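You operate a simulated robot arm through the tools that you are given. There is no shell and no other tool. Be economical: measure what you need, move in short steps, check, and stop when the job is done.

You run a simulated robot arm. Do the job below in one go: nothing can be reset, and whatever is moved stays where it is left.

JOB
Take the medium tile middle piece from the top of the packing table and put it on the black tile.

The check looks at the end state, three seconds after you hand in, the way a careful person would. Anything else that was tipped, shoved, dropped, spilled or broken makes it a failure.

ROBOT AND FRAMES
A 6-joint arm with a two-finger parallel gripper, fixed in place. Base frame: the origin is at the foot of the arm, x ahead of it, y to its left, z up; the work surface is at about z = 0. Units: mm, degrees, N and s.
With the tool pointing down near the work surface it reaches from about 140 to 580 mm from the base axis. Its first joint turns from -66.0 to 66.0 degrees. Payload 2.1 kg.
Tool frame: the origin (TCP) lies between the finger pads and is the grasp point; the fingertips stand 30 mm ahead of it; z points along the fingers, y is the line along which they close. The gripper opens to 94 mm. The fingers are 28 mm wide and 10 mm thick; the gripper's body (50 by 96 mm) begins 55 mm behind the TCP.
Orientation is told as [roll, pitch, yaw] about the base's x, y, z axes, in that order, counted from this pose: with the fingers straight down and closing along the base's y, the tool's x points along the base's -x, its y along +y and its z along -z.

CONTROLS
- The arm moves only by the tool apply_moves. Its argument "motion" is text: rows parted by semicolons, each of 7 numbers parted by spaces: the shift along the tool's x, y, z in mm, then the turn, a rotation vector about the tool's x, y, z in degrees, then the gripper command, from -1 (shut) to 1 (fully open), values between in proportion. In form: dx dy dz ax ay az fingers; .... A call has 1 to 10 rows; each row shifts and turns the commanded pose from where the row before left it, along the tool's axes as they then stand. A row lasts 0.2 s, in which the tool goes at most 50 mm and 8.6 degrees; a call with a longer step from one row to the next is refused whole, and so is a gripper value outside its range. A pose out of reach is approached as far as the arm can. The call stops where the force on the tool passes 40 N (or 10 N more than at its start, if that is more) or the arm is blocked; 0.2 s more then pass. Each finger travels about 72 mm/s and halts on what it meets, pressing with about 30 N; the grip force reading is that of the motor and also rises with nothing between the fingers. The clock runs only during rows and for 0.2 s after the last one: add rows that do not move to give the fingers time. The reply holds the time, the measured pose of the TCP, the force on the tool along the base axes, the opening and the grip force, in the units named above and with some noise.
- Cameras (640 x 400 px; columns grow to the right, rows downward): "scene" is fixed at [64.2, -387, 477.4]; the picture's right is [0.64, -0.77, 0.00], its down [-0.50, -0.41, -0.76] and it looks along [0.59, 0.48, -0.65] (base axes); focal length 261 px, centre (320, 200). "wrist" rides on the gripper at [-37, 0, -58] in the tool frame; the picture's right is [0.00, -1.00, 0.00], its down [0.97, 0.00, -0.24] and it looks along [0.24, 0.00, 0.97] (tool axes); focal length 218 px, centre (320, 200). There is no depth. A picture from a camera that has moved, and an enlarged one, comes with that camera's place and axes in the base frame and with its lens.
- get_image(camera): a new picture of that camera. The clock stands still meanwhile.
- inspect(camera, box): a new picture of the part [left, top, right, bottom] of that camera's present view, enlarged. The clock stands still meanwhile.
- finish_job(): hands the job in; it is judged then, once.

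Work in short steps. Places have to be worked out from the pictures, the camera data and where the tool is seen: move nearer, look again, correct. Check each grasp and each placing, and mend what went wrong. You have 90 turns and 38 pictures in all, those below and enlarged ones among them. Open the gripper and draw the arm clear of the work before you hand the job in, unless the task says otherwise; then end with one line.

The tools are called after "Emit:" by a JSON object that holds its "api" and its "payload". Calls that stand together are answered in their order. apply_moves: Moves the arm, as the interface text tells. Its arguments: {"type":"object","properties":{"motion":{"type":"string"}},"required":["motion"]} The other tools are called the same way: get_image (camera) takes a picture; inspect (camera, box) takes an enlarged picture of a part of a camera's view; finish_job () hands the job in.

At the start:

```text
t: 0.0
tool_pos: [256.1, -66.6, 243.2]
tcp_rot: [0.1, -0.2, 0.0]
force: [-0.4, 0.6, 0.7]
gripper_width: 94.1
grasp_force: 0.1
```

scene: 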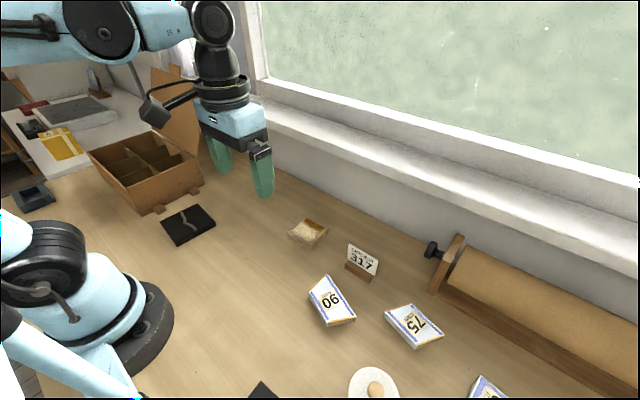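
wrist: 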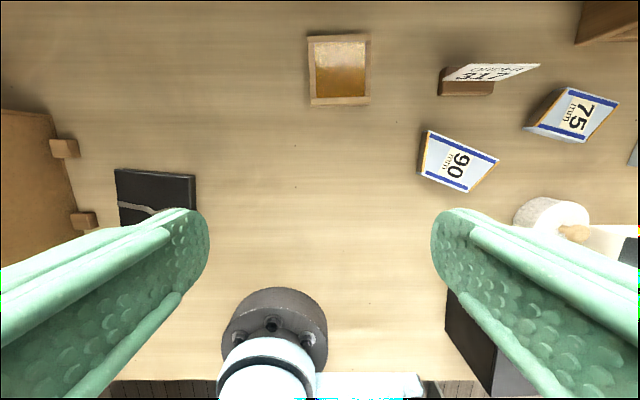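

I'll look closer at the labelled tiles and at the black tile.

Emit:
{"api": "inspect", "payload": {"camera": "scene", "box": [280, 200, 520, 400]}}

Emit:
{"api": "inspect", "payload": {"camera": "scene", "box": [0, 60, 240, 260]}}

Emit:
{"api": "inspect", "payload": {"camera": "wrist", "box": [400, 20, 640, 220]}}

```text
2.00 times, centred on (400, 300) of scene
camera zoom: at [64.2, -387.0, 477.4], right [0.64, -0.77, 0.0], down [-0.5, -0.41, -0.76], along [0.59, 0.48, -0.65], focal length 522 px, centre (160, 0)
```

zoom: 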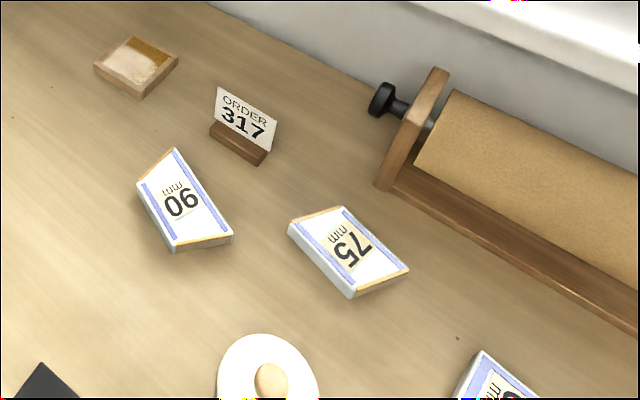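

```text
2.00 times, centred on (120, 160) of scene
camera zoom: at [64.2, -387.0, 477.4], right [0.64, -0.77, 0.0], down [-0.5, -0.41, -0.76], along [0.59, 0.48, -0.65], focal length 522 px, centre (720, 280)
```

zoom: 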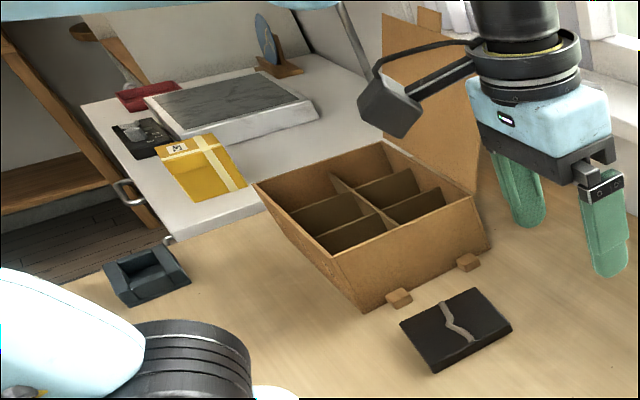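

```text
2.00 times, centred on (520, 120) of wrist
camera zoom: at [292.5, -65.6, 300.7], right [0.0, -1.0, 0.0], down [-0.97, 0.0, 0.24], along [-0.24, 0.0, -0.97], focal length 436 px, centre (-80, 360)
```

zoom: 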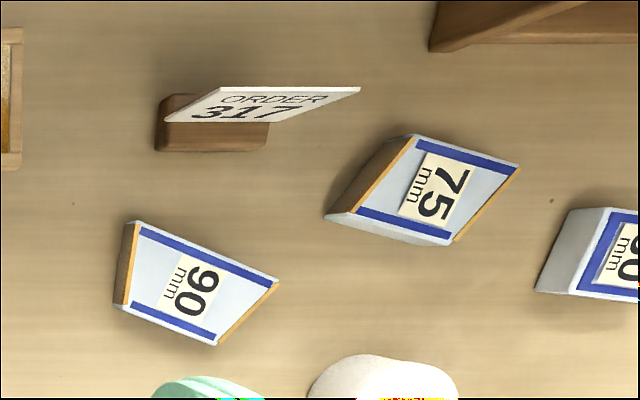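

The 75 and 90 pieces are visible, and a third piece and another dark object lie off to the right. I'll move the arm right and up to survey that area.

Emit:
{"api": "apply_moves", "payload": {"motion": "0 -45 -10 0 0 0 1; 0 -45 -10 0 0 0 1; 0 -45 -10 0 0 0 1; 0 -45 -10 0 0 0 1; 0 0 0 0 0 0 1"}}

Emit:
{"api": "get_image", "payload": {"camera": "wrist"}}

```text
t: 1.2
tool_pos: [256.6, -249.8, 281.1]
tcp_rot: [0.1, -0.1, 0.1]
force: [0.4, 1.2, 0.5]
gripper_width: 94.2
grasp_force: 0.0
```

```text
32 pictures are left
camera wrist: at [292.3, -248.1, 339.0], right [0.0, -1.0, 0.0], down [-0.97, 0.0, 0.24], along [-0.24, 0.0, -0.97], focal length 218 px, centre (320, 200)
```

wrist: 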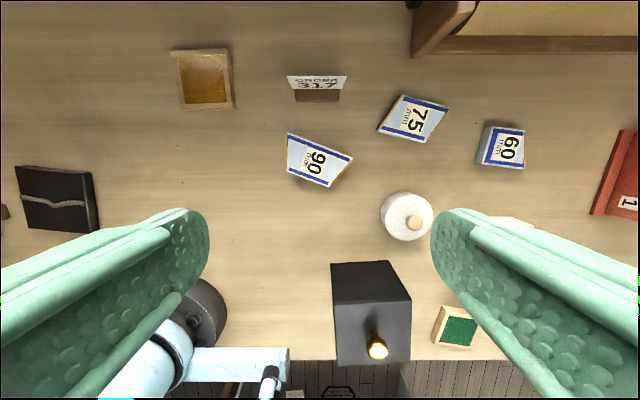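

There is a 60 piece, a red item at the far right and something behind the finger. I'll look further right.

Emit:
{"api": "apply_moves", "payload": {"motion": "0 -45 0 0 0 0 1; -20 -45 0 0 0 0 1; -20 -40 0 0 0 0 1; 0 0 0 0 0 0 1"}}

Emit:
{"api": "get_image", "payload": {"camera": "wrist"}}

Emit:
{"api": "get_image", "payload": {"camera": "scene"}}

```text
t: 2.2
tool_pos: [297.7, -376.9, 279.8]
tcp_rot: [0.1, -0.1, -0.1]
force: [0.2, -0.2, 0.2]
gripper_width: 94.0
grasp_force: 0.0
```

```text
31 pictures are left
camera wrist: at [333.3, -376.2, 337.7], right [0.0, -1.0, 0.0], down [-0.97, 0.0, 0.24], along [-0.24, 0.0, -0.97], focal length 218 px, centre (320, 200)
```

wrist: 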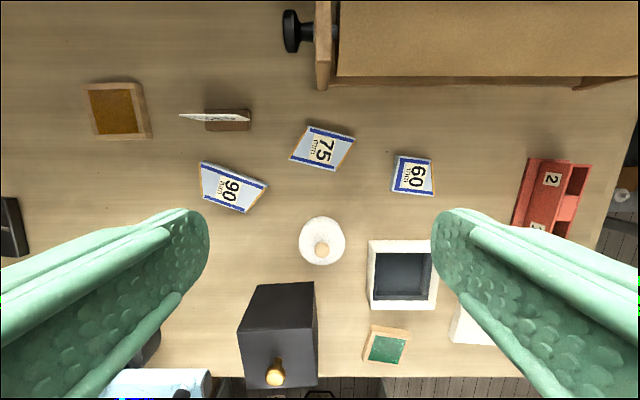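

```text
30 pictures are left
```

scene: 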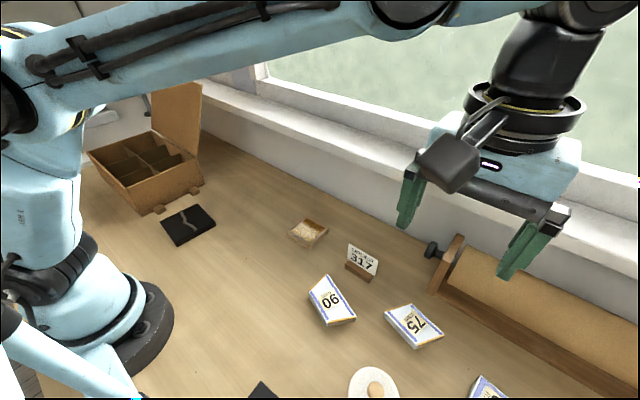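

Three pieces are labelled 60, 75 and 90, so 75 is the medium one, at about (331, -380). I'll go lower over it to check its shape and yaw.

Emit:
{"api": "apply_moves", "payload": {"motion": "-15 0 40 0 0 0 1; -15 0 40 0 0 0 1; -10 0 25 0 0 0 1; 0 0 0 0 0 0 1"}}

Emit:
{"api": "get_image", "payload": {"camera": "wrist"}}

```text
t: 3.2
tool_pos: [336.2, -378.1, 177.6]
tcp_rot: [0.1, 0.0, 0.1]
force: [-1.1, -0.1, 0.2]
gripper_width: 94.2
grasp_force: 0.0
```

```text
29 pictures are left
camera wrist: at [372.2, -377.0, 233.9], right [0.0, -1.0, 0.0], down [-0.97, 0.0, 0.24], along [-0.24, 0.0, -0.97], focal length 218 px, centre (320, 200)
```

wrist: 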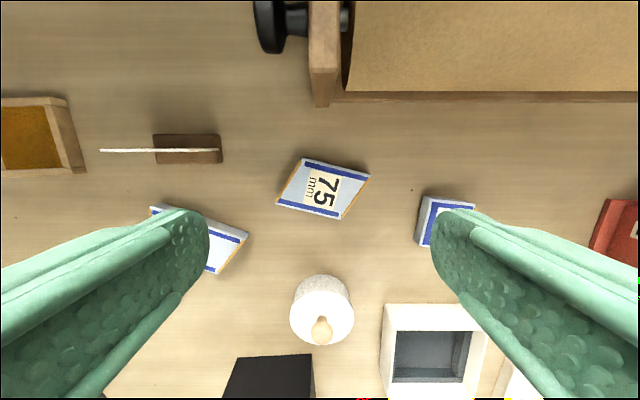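

Emit:
{"api": "inspect", "payload": {"camera": "wrist", "box": [260, 140, 380, 240]}}

Emit:
{"api": "inspect", "payload": {"camera": "scene", "box": [290, 250, 470, 400]}}

```text
4.00 times, centred on (320, 190) of wrist
camera zoom: at [372.2, -377.0, 233.9], right [0.0, -1.0, 0.0], down [-0.97, 0.0, 0.24], along [-0.24, 0.0, -0.97], focal length 873 px, centre (320, 240)
```

zoom: 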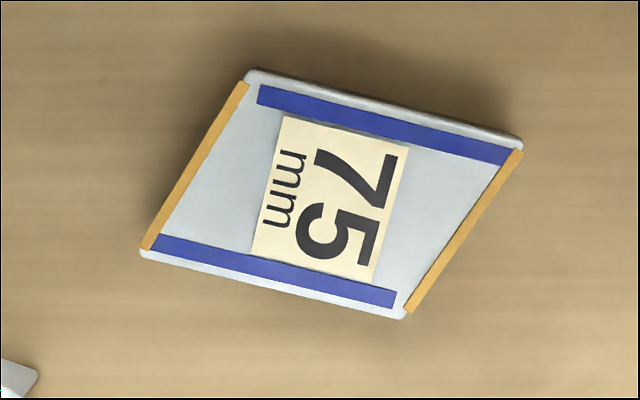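

```text
2.67 times, centred on (380, 325) of scene
camera zoom: at [64.2, -387.0, 477.4], right [0.64, -0.77, 0.0], down [-0.5, -0.41, -0.76], along [0.59, 0.48, -0.65], focal length 697 px, centre (160, -133)
```

zoom: 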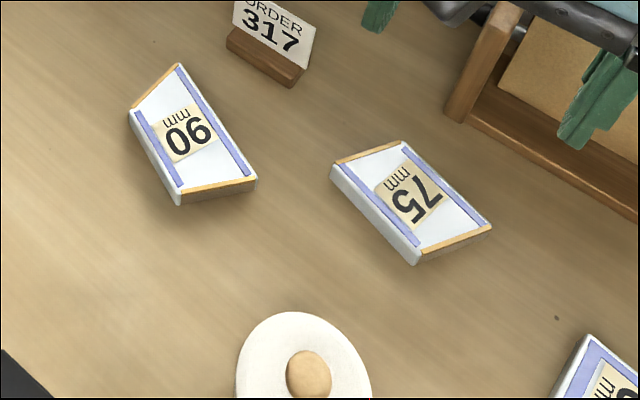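

The 75 mm piece is a parallelogram with both ends cut, so it is the middle piece. Its top centre is about (329, -380), its blue edges run 14° off the y axis, and it is about 53 mm across them. I'll turn +76° in yaw so the fingers close across the blue edges.

Emit:
{"api": "apply_moves", "payload": {"motion": "0 0 0 0 0 -8.44 1; 0 0 0 0 0 -8.44 1; 0 0 0 0 0 -8.44 1; 0 0 0 0 0 -8.44 1; 0 0 0 0 0 -8.44 1; 0 0 0 0 0 -8.44 1; 0 0 0 0 0 -8.44 1; 0 0 0 0 0 -8.44 1; 0 0 0 0 0 -8.4 1; 0 0 0 0 0 0 1"}}

```text
t: 5.4
tool_pos: [336.9, -375.8, 178.7]
tcp_rot: [-0.1, 0.0, 76.1]
force: [0.0, 0.1, -0.2]
gripper_width: 94.2
grasp_force: 0.0
```

The yaw is 76.1°. I'll centre over the piece and come down to z≈85, then check.

Emit:
{"api": "apply_moves", "payload": {"motion": "5.4 6.4 10 0 0 0 1; 0 0 40 0 0 0 1; 0 0 43 0 0 0 1; 0 0 0 0 0 0 1"}}

Emit:
{"api": "get_image", "payload": {"camera": "wrist"}}

Emit:
{"api": "inspect", "payload": {"camera": "scene", "box": [320, 200, 520, 400]}}

```text
t: 6.4
tool_pos: [327.5, -381.2, 88.2]
tcp_rot: [0.0, -0.1, 75.9]
force: [-0.4, -0.4, -0.2]
gripper_width: 94.1
grasp_force: 0.0
```

```text
26 pictures are left
camera wrist: at [335.7, -343.6, 144.9], right [0.97, -0.24, 0.0], down [-0.24, -0.94, 0.24], along [-0.06, -0.23, -0.97], focal length 218 px, centre (320, 200)
```

wrist: 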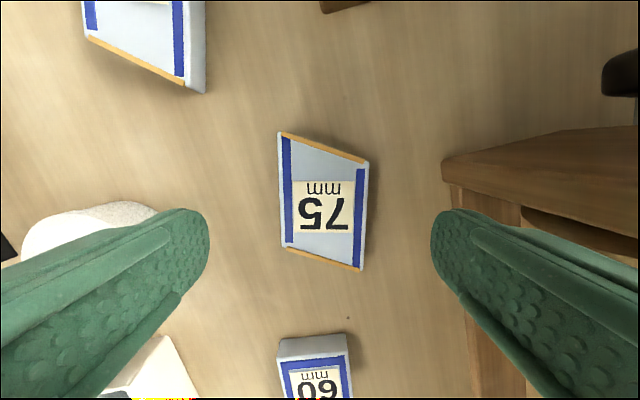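

```text
2.00 times, centred on (420, 300) of scene
camera zoom: at [64.2, -387.0, 477.4], right [0.64, -0.77, 0.0], down [-0.5, -0.41, -0.76], along [0.59, 0.48, -0.65], focal length 522 px, centre (120, 0)
```

zoom: 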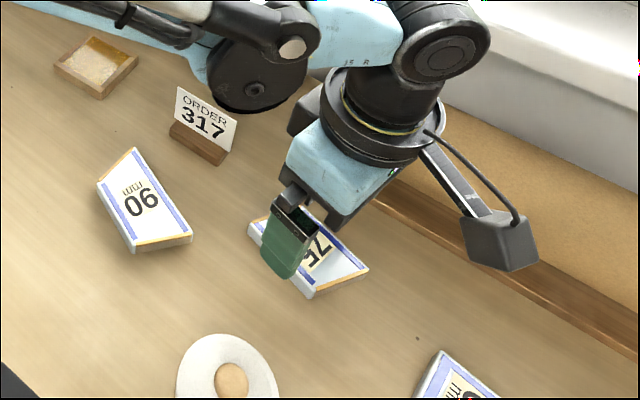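

The piece is aligned with the fingers and only a few mm off centre. I'll correct that and descend to z≈34, leaving the tips about 4 mm above the table.

Emit:
{"api": "apply_moves", "payload": {"motion": "-4 -2 0 0 0 0 1; 0 0 25 0 0 0 1; 0 0 20 0 0 0 1; 0 0 8 0 0 0 1; 0 0 0 0 0 0 1"}}

Emit:
{"api": "get_image", "payload": {"camera": "wrist"}}

```text
t: 7.6
tool_pos: [332.8, -377.6, 33.2]
tcp_rot: [0.0, -0.1, 76.0]
force: [-0.3, 0.0, 0.4]
gripper_width: 93.9
grasp_force: 0.0
```

```text
24 pictures are left
camera wrist: at [341.1, -339.7, 90.0], right [0.97, -0.24, 0.0], down [-0.24, -0.94, 0.24], along [-0.06, -0.23, -0.97], focal length 218 px, centre (320, 200)
```

wrist: 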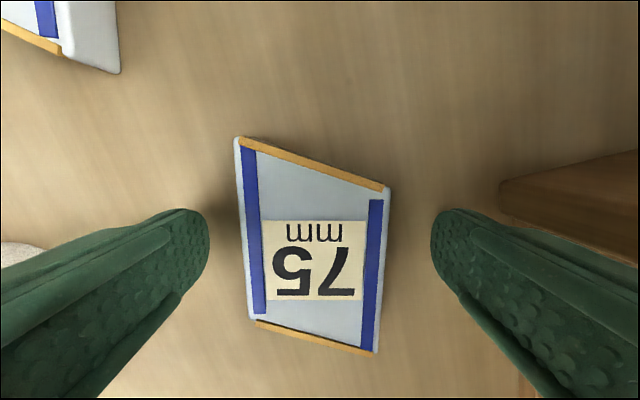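

The fingers straddle the piece evenly, so I'll close on it.

Emit:
{"api": "apply_moves", "payload": {"motion": "0 0 0 0 0 0 0.3; 0 0 0 0 0 0 0.3; 0 0 0 0 0 0 -1; 0 0 0 0 0 0 -1; 0 0 0 0 0 0 -1"}}

```text
t: 8.8
tool_pos: [333.8, -376.4, 33.5]
tcp_rot: [-0.1, -0.2, 76.0]
force: [0.1, -0.8, 0.9]
gripper_width: 53.5
grasp_force: 21.6
```

The grip is at 53.5 mm and holding, as expected. I'll lift slowly and check.

Emit:
{"api": "apply_moves", "payload": {"motion": "0 0 -10 0 0 0 -1; 0 0 -20 0 0 0 -1; 0 0 -30 0 0 0 -1; 0 0 -30 0 0 0 -1; 0 0 -30 0 0 0 -1; 0 0 -30 0 0 0 -1; 0 0 0 0 0 0 -1"}}

Emit:
{"api": "get_image", "payload": {"camera": "wrist"}}

Emit:
{"api": "get_image", "payload": {"camera": "scene"}}

```text
t: 10.4
tool_pos: [332.7, -380.1, 182.6]
tcp_rot: [0.0, -0.2, 75.9]
force: [0.2, -0.1, 0.4]
gripper_width: 0.1
grasp_force: 29.9
```

```text
23 pictures are left
camera wrist: at [341.4, -342.4, 239.0], right [0.97, -0.24, 0.0], down [-0.24, -0.94, 0.24], along [-0.06, -0.23, -0.97], focal length 218 px, centre (320, 200)
```

wrist: 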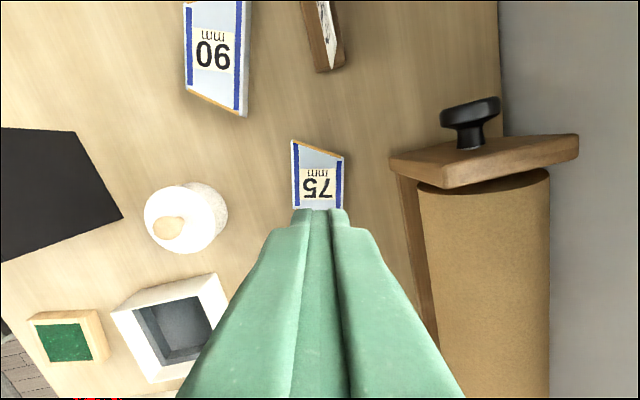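

```text
22 pictures are left
```

scene: 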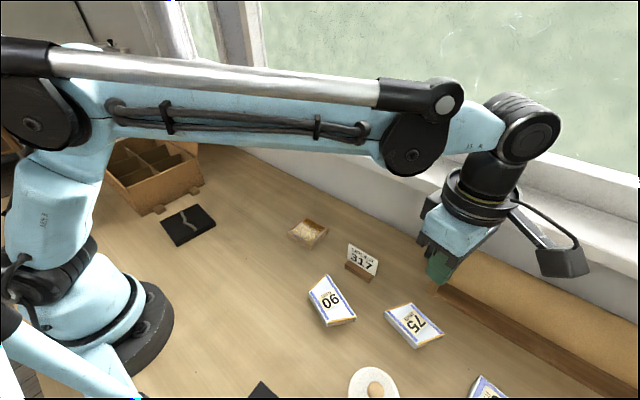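

The piece slipped out of the grip; it seems still flat in place. I'll reopen and look at its sides.

Emit:
{"api": "apply_moves", "payload": {"motion": "0 0 0 0 0 0 1; 0 0 0 0 0 0 1; 0 0 0 0 0 0 1; 0 0 0 0 0 0 1"}}

Emit:
{"api": "inspect", "payload": {"camera": "scene", "box": [370, 290, 460, 360]}}

Emit:
{"api": "inspect", "payload": {"camera": "wrist", "box": [260, 120, 380, 220]}}

```text
t: 11.4
tool_pos: [332.9, -381.0, 181.6]
tcp_rot: [0.1, -0.1, 76.0]
force: [-0.4, 0.5, 0.0]
gripper_width: 93.9
grasp_force: 0.1
```

```text
5.71 times, centred on (415, 325) of scene
camera zoom: at [64.2, -387.0, 477.4], right [0.64, -0.77, 0.0], down [-0.5, -0.41, -0.76], along [0.59, 0.48, -0.65], focal length 1493 px, centre (-223, -514)
```

zoom: 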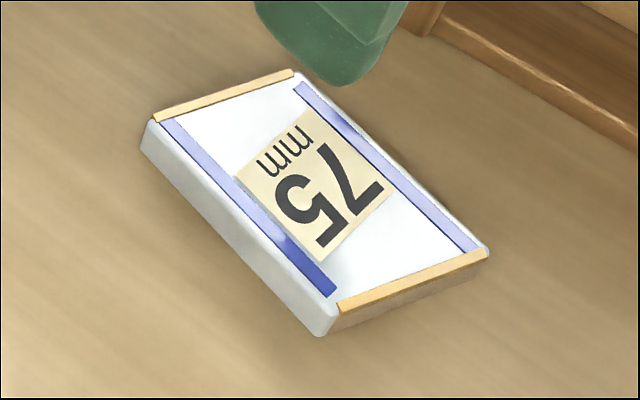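

```text
4.00 times, centred on (320, 170) of wrist
camera zoom: at [341.5, -342.4, 238.6], right [0.97, -0.24, 0.0], down [-0.24, -0.94, 0.24], along [-0.06, -0.23, -0.97], focal length 873 px, centre (320, 320)
```

zoom: 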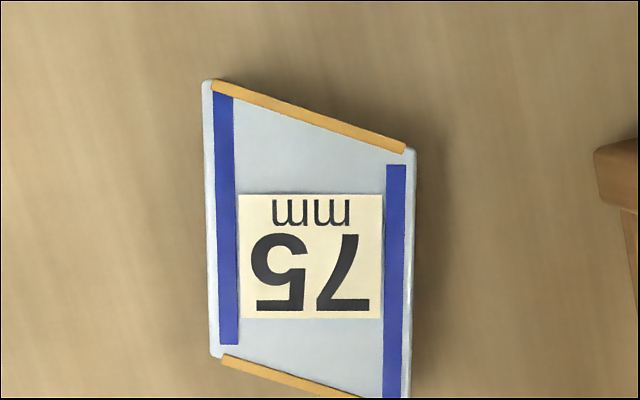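

The piece hasn't moved; its centre is still about (329, -379). The white sides are glossy glaze, while the orange-trimmed cut ends are bare and rough. I'll grip across the cut faces (68 mm wide), which needs yaw -32°.

Emit:
{"api": "apply_moves", "payload": {"motion": "0 0 0 0 0 8.4 1; 0 0 0 0 0 8.4 1; 0 0 0 0 0 8.4 1; 0 0 0 0 0 8.4 1; 0 0 0 0 0 8.4 1; 0 0 0 0 0 8.4 1; 0 0 0 0 0 8.4 1; 0 0 0 0 0 8.4 1; 0 0 0 0 0 8.4 1; 0 0 0 0 0 8.4 1"}}

Emit:
{"api": "apply_moves", "payload": {"motion": "0 0 0 0 0 8 1; 0 0 0 0 0 8 1; 0 0 0 0 0 8 1; 0 0 40 0 0 0 1; 0 0 50 0 0 0 1; 0 0 0 0 0 0 1"}}

Emit:
{"api": "get_image", "payload": {"camera": "wrist"}}

```text
t: 13.6
tool_pos: [332.6, -377.5, 181.8]
tcp_rot: [0.0, 0.0, -8.3]
force: [0.6, -0.4, -0.4]
gripper_width: 94.0
grasp_force: 0.1
```

```text
t: 15.0
tool_pos: [332.4, -378.9, 92.8]
tcp_rot: [0.1, 0.0, -32.2]
force: [1.5, 0.0, 0.4]
gripper_width: 94.2
grasp_force: 0.0
```

```text
19 pictures are left
camera wrist: at [361.8, -396.8, 149.8], right [-0.53, -0.85, 0.0], down [-0.82, 0.52, 0.24], along [-0.2, 0.13, -0.97], focal length 218 px, centre (320, 200)
```

wrist: 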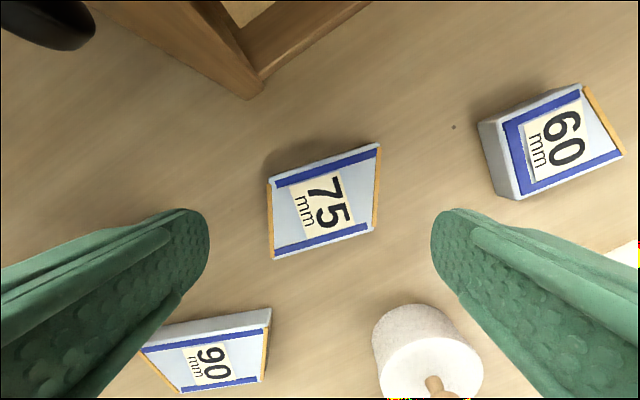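

The cut ends now face the fingers and the neighbours are clear of them. I'll make a small correction and descend to z≈32.

Emit:
{"api": "apply_moves", "payload": {"motion": "2 -2 0 0 0 0 1; 0 0 25 0 0 0 1; 0 0 22 0 0 0 1; 0 0 9 0 0 0 1; 0 0 4.5 0 0 0 1; 0 0 0 0 0 0 1"}}

Emit:
{"api": "get_image", "payload": {"camera": "wrist"}}

```text
t: 16.4
tool_pos: [329.3, -377.1, 32.8]
tcp_rot: [0.1, -0.1, -32.1]
force: [-0.1, -0.4, -0.9]
gripper_width: 94.2
grasp_force: 0.0
```

```text
18 pictures are left
camera wrist: at [360.2, -396.2, 89.3], right [-0.53, -0.85, 0.0], down [-0.82, 0.51, 0.24], along [-0.2, 0.13, -0.97], focal length 218 px, centre (320, 200)
```

wrist: 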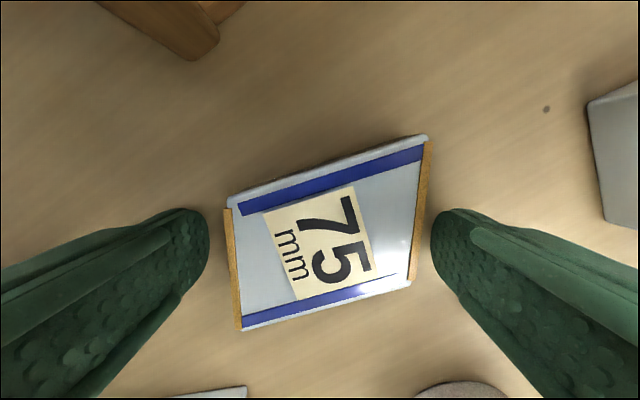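

The pads cover both cut faces, so I'll close and give the grip time to build.

Emit:
{"api": "apply_moves", "payload": {"motion": "0 0 0 0 0 0 0.55; 0 0 0 0 0 0 0.55; 0 0 0 0 0 0 -1; 0 0 0 0 0 0 -1; 0 0 0 0 0 0 -1; 0 0 0 0 0 0 -1; 0 0 0 0 0 0 -1"}}

Emit:
{"api": "apply_moves", "payload": {"motion": "0 0 -4 0 0 0 -1; 0 0 -6 0 0 0 -1; 0 0 -8 0 0 0 -1; 0 0 0 0 0 0 -1"}}

```text
t: 18.0
tool_pos: [329.2, -378.6, 32.4]
tcp_rot: [0.1, -0.1, -32.0]
force: [-1.2, -0.3, -0.2]
gripper_width: 67.6
grasp_force: 21.6
```

```text
t: 19.0
tool_pos: [329.1, -378.2, 50.3]
tcp_rot: [0.0, 0.0, -32.0]
force: [-0.1, 0.4, -0.3]
gripper_width: 67.9
grasp_force: 21.4
```

It is still held at 68 mm after an 18 mm lift. I'll lift further and look.

Emit:
{"api": "apply_moves", "payload": {"motion": "0 0 -15 0 0 0 -1; 0 0 -25 0 0 0 -1; 0 0 -30 0 0 0 -1; 0 0 -30 0 0 0 -1; 0 0 -30 0 0 0 -1; 0 0 -15 0 0 0 -1; 0 0 0 0 0 0 -1"}}

Emit:
{"api": "get_image", "payload": {"camera": "wrist"}}

```text
t: 20.6
tool_pos: [328.0, -378.0, 195.1]
tcp_rot: [0.2, 0.0, -32.1]
force: [0.0, 0.0, -1.7]
gripper_width: 67.7
grasp_force: 21.9
```

```text
17 pictures are left
camera wrist: at [357.9, -396.5, 251.5], right [-0.53, -0.85, 0.0], down [-0.82, 0.52, 0.24], along [-0.2, 0.13, -0.97], focal length 218 px, centre (320, 200)
```

wrist: 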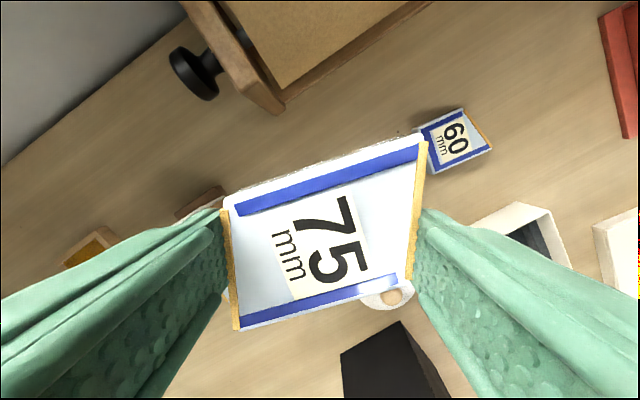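

The piece is held level. I'll carry it toward the black tile at this height.

Emit:
{"api": "apply_moves", "payload": {"motion": "15 16 0 0 0 0 -1; 21 22 0 0 0 0 -1; 21 22 0 0 0 0 -1; 21 22 0 0 0 0 -1; 21 22 0 0 0 0 -1; 21 22 0 0 0 0 -1; 21 22 0 0 0 0 -1; 21 22 0 0 0 0 -1; 21 22 0 0 0 0 -1; 21 22 0 0 0 0 -1"}}

Emit:
{"api": "apply_moves", "payload": {"motion": "21 22 0 0 0 0 -1; 21 22 0 0 0 0 -1; 21 22 0 0 0 0 -1; 18 18 0 0 0 0 -1; 8 8 0 0 0 0 -1; 0 0 0 0 0 0 -1"}}

Emit:
{"api": "get_image", "payload": {"camera": "wrist"}}

Emit:
{"api": "get_image", "payload": {"camera": "scene"}}

```text
t: 22.8
tool_pos: [269.4, -87.4, 196.5]
tcp_rot: [0.1, 0.0, -32.1]
force: [0.9, -0.1, -1.6]
gripper_width: 67.8
grasp_force: 21.7
```

```text
t: 24.2
tool_pos: [242.0, 37.1, 196.9]
tcp_rot: [0.1, 0.0, -32.1]
force: [0.0, 0.0, -1.5]
gripper_width: 67.8
grasp_force: 21.6
```

```text
16 pictures are left
camera wrist: at [273.3, 18.4, 252.6], right [-0.53, -0.85, 0.0], down [-0.82, 0.52, 0.24], along [-0.2, 0.13, -0.97], focal length 218 px, centre (320, 200)
```

wrist: 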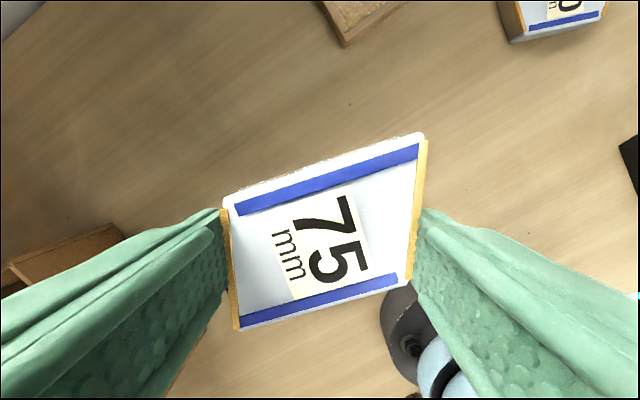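

```text
15 pictures are left
```

scene: 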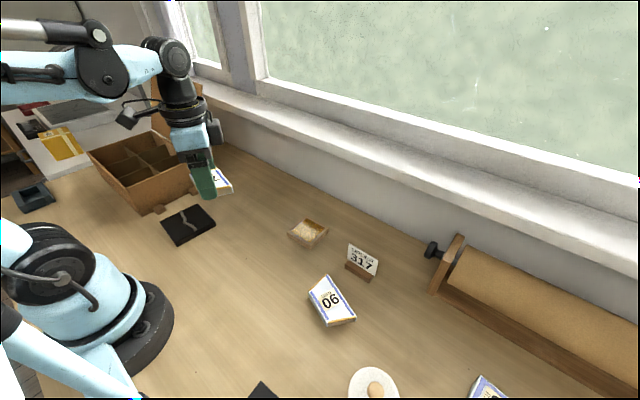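

The tile is held steady. From the pictures I put the black tile's centre at about (211, 155), roughly 100×93 mm and turned about 4°. I'll turn +10° to line up with it and move above it.

Emit:
{"api": "apply_moves", "payload": {"motion": "0 0 0 0 0 -5 -1; 0 0 0 0 0 -5 -1; 10 12 0 0 0 0 -1; 14 19 0 0 0 0 -1; 14 19 0 0 0 0 -1; 14 19 0 0 0 0 -1; 12 16.8 0 0 0 0 -1; 9 12 0 0 0 0 -1; 0 0 0 0 0 0 -1"}}

Emit:
{"api": "inspect", "payload": {"camera": "scene", "box": [80, 60, 280, 260]}}

Emit:
{"api": "get_image", "payload": {"camera": "wrist"}}

```text
t: 26.2
tool_pos: [210.9, 157.2, 195.2]
tcp_rot: [0.1, 0.0, -22.1]
force: [0.8, -0.5, -1.9]
gripper_width: 67.7
grasp_force: 21.8
```

```text
2.00 times, centred on (180, 160) of scene
camera zoom: at [64.2, -387.0, 477.4], right [0.64, -0.77, 0.0], down [-0.5, -0.41, -0.76], along [0.59, 0.48, -0.65], focal length 522 px, centre (600, 280)
```

zoom: 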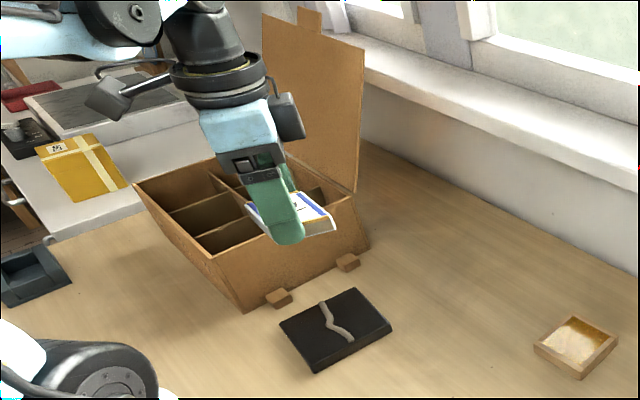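

```text
13 pictures are left
camera wrist: at [244.3, 143.5, 252.6], right [-0.38, -0.93, 0.0], down [-0.9, 0.36, 0.24], along [-0.22, 0.09, -0.97], focal length 218 px, centre (320, 200)
```

wrist: 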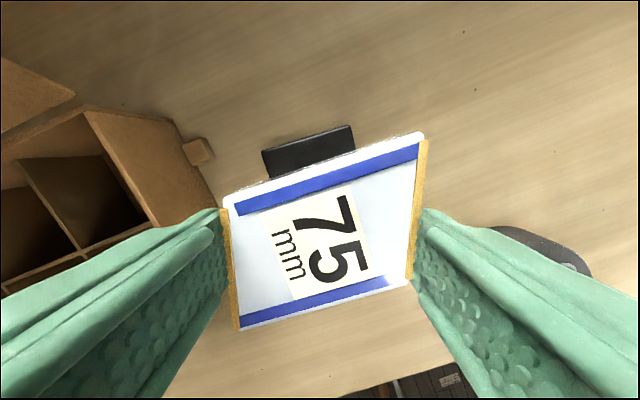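

The visible far edge of the black tile confirms its centre is about (211, 157), right below the TCP. I'll lower to z≈65 and look.

Emit:
{"api": "apply_moves", "payload": {"motion": "0 0 20 0 0 0 -1; 0 0 30 0 0 0 -1; 0 0 30 0 0 0 -1; 0 0 30 0 0 0 -1; 0 0 20 0 0 0 -1; 0 0 0 0 0 0 -1"}}

Emit:
{"api": "inspect", "payload": {"camera": "scene", "box": [120, 150, 260, 270]}}

Emit:
{"api": "get_image", "payload": {"camera": "wrist"}}

```text
t: 27.6
tool_pos: [212.7, 156.5, 64.8]
tcp_rot: [0.1, -0.1, -22.0]
force: [0.0, -0.2, -1.1]
gripper_width: 67.9
grasp_force: 21.9
```

```text
3.33 times, centred on (190, 210) of scene
camera zoom: at [64.2, -387.0, 477.4], right [0.64, -0.77, 0.0], down [-0.5, -0.41, -0.76], along [0.59, 0.48, -0.65], focal length 871 px, centre (753, 167)
```

zoom: 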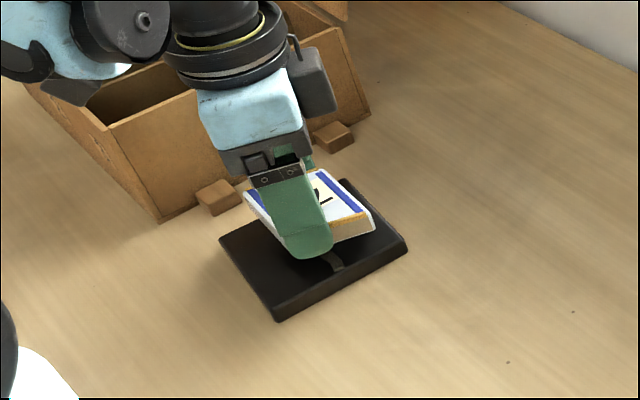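

```text
11 pictures are left
camera wrist: at [246.5, 142.8, 123.2], right [-0.38, -0.93, 0.0], down [-0.9, 0.36, 0.24], along [-0.22, 0.09, -0.97], focal length 218 px, centre (320, 200)
```

wrist: 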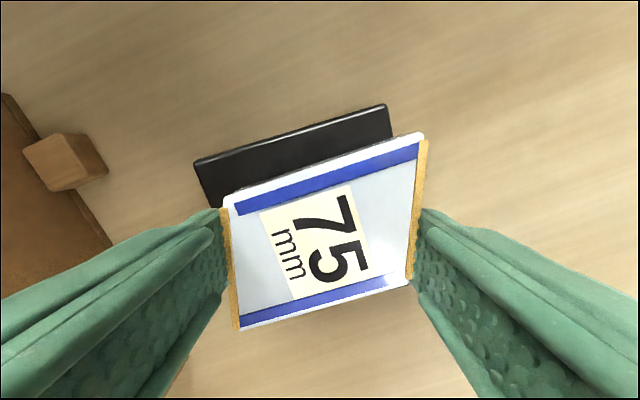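

The alignment is good; I'll shift about 3 mm in +y to centre it and lower to z≈51.

Emit:
{"api": "apply_moves", "payload": {"motion": "2 2.4 0 0 0 0 -1; 0 0 8 0 0 0 -1; 0 0 6 0 0 0 -1; 0 0 0 0 0 0 -1"}}

Emit:
{"api": "inspect", "payload": {"camera": "scene", "box": [160, 180, 230, 250]}}

```text
t: 28.6
tool_pos: [212.5, 160.0, 52.1]
tcp_rot: [0.1, 0.0, -22.0]
force: [0.3, -0.2, -1.4]
gripper_width: 67.5
grasp_force: 21.9
```

```text
5.71 times, centred on (195, 215) of scene
camera zoom: at [64.2, -387.0, 477.4], right [0.64, -0.77, 0.0], down [-0.5, -0.41, -0.76], along [0.59, 0.48, -0.65], focal length 1493 px, centre (1034, 114)
```

zoom: 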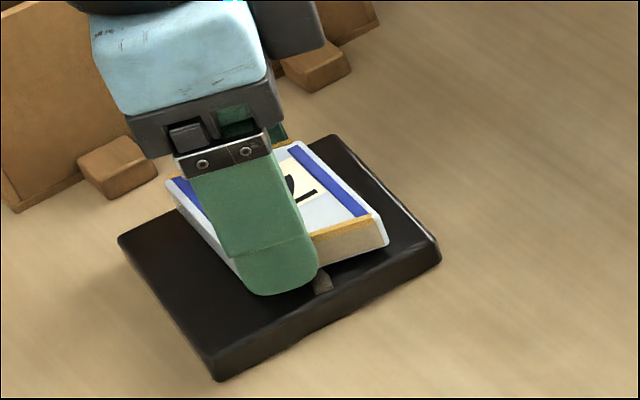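

Only a small gap is left. I'll lower in small steps and watch the vertical force.

Emit:
{"api": "apply_moves", "payload": {"motion": "0 0 1.5 0 0 0 -1; 0 0 1.5 0 0 0 -1; 0 0 0 0 0 0 -1"}}

Emit:
{"api": "apply_moves", "payload": {"motion": "0 0 1 0 0 0 -1; 0 0 0 0 0 0 -1"}}

```text
t: 29.4
tool_pos: [211.6, 158.9, 47.7]
tcp_rot: [0.1, 0.0, -22.1]
force: [0.3, 0.2, -0.4]
gripper_width: 67.7
grasp_force: 21.5
```

```text
t: 30.0
tool_pos: [212.3, 158.3, 47.7]
tcp_rot: [0.2, -0.1, -22.1]
force: [-0.2, -3.3, 21.7]
gripper_width: 68.1
grasp_force: 22.0
```

There is contact (22 N up), so the piece rests on the black tile. I'll ease off half a millimetre and open modestly.

Emit:
{"api": "apply_moves", "payload": {"motion": "0 0 -0.6 0 0 0 -1; 0 0 0 0 0 0 0.65; 0 0 0 0 0 0 0.65; 0 0 0 0 0 0 0.65"}}

Emit:
{"api": "apply_moves", "payload": {"motion": "0 0 -5 0 0 0 0.65; 0 0 -15 0 0 0 0.65; 0 0 -30 0 0 0 0.65; 0 0 -40 0 0 0 0.65; 0 0 -40 0 0 0 0.65; 0 0 0 0 0 0 0.65"}}

Emit:
{"api": "get_image", "payload": {"camera": "wrist"}}

Emit:
{"api": "inspect", "payload": {"camera": "scene", "box": [120, 150, 260, 270]}}

```text
t: 31.0
tool_pos: [212.6, 159.6, 49.0]
tcp_rot: [0.0, 0.0, -22.1]
force: [0.0, 0.8, -0.3]
gripper_width: 77.9
grasp_force: 0.1
```

```text
t: 32.4
tool_pos: [211.8, 161.0, 179.0]
tcp_rot: [0.1, 0.0, -22.1]
force: [-0.6, 0.3, -0.5]
gripper_width: 77.7
grasp_force: 0.0
```

```text
9 pictures are left
camera wrist: at [245.5, 148.0, 235.5], right [-0.38, -0.93, 0.0], down [-0.9, 0.36, 0.24], along [-0.22, 0.09, -0.97], focal length 218 px, centre (320, 200)
```

wrist: 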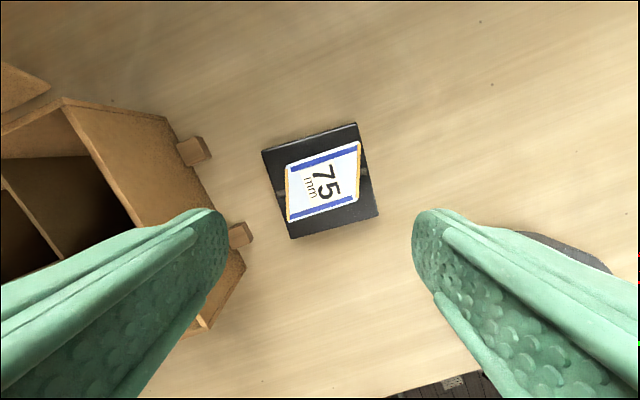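

```text
3.33 times, centred on (190, 210) of scene
camera zoom: at [64.2, -387.0, 477.4], right [0.64, -0.77, 0.0], down [-0.5, -0.41, -0.76], along [0.59, 0.48, -0.65], focal length 871 px, centre (753, 167)
```

zoom: 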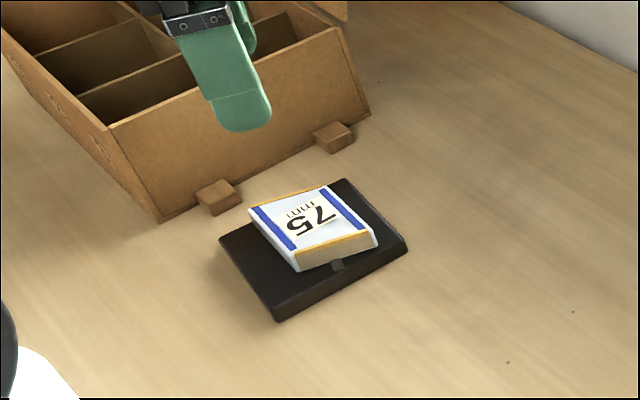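

The piece lies flat and fully on the black tile, and nothing else has moved. I'll open fully and draw the arm clear.

Emit:
{"api": "apply_moves", "payload": {"motion": "0 0 -20 0 0 0 1; 0 -30 -20 0 0 0 1; 0 -40 0 0 0 0 1; 0 -40 0 0 0 0 1; -10 -40 0 0 0 0 1; -20 -20 0 0 0 0 1; 0 0 0 0 0 0 1"}}

Emit:
{"api": "get_image", "payload": {"camera": "scene"}}

```text
t: 34.0
tool_pos: [175.7, -7.9, 215.9]
tcp_rot: [0.1, 0.0, -22.1]
force: [-0.1, 0.3, -0.1]
gripper_width: 93.9
grasp_force: 0.1
```

```text
7 pictures are left
```

scene: 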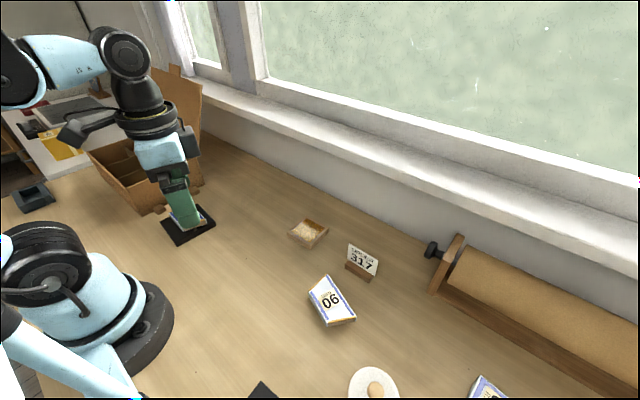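

The arm is clear with the gripper open, and everything else is undisturbed, so I'm handing in.

Emit:
{"api": "finish_job", "payload": {}}

```text
The job is handed in.
```

The 75 mm tile middle piece, the medium of the 60, 75 and 90, is resting flat on the black tile; the first grip slipped on its glazed sides, but it stayed in place and the second grip held.
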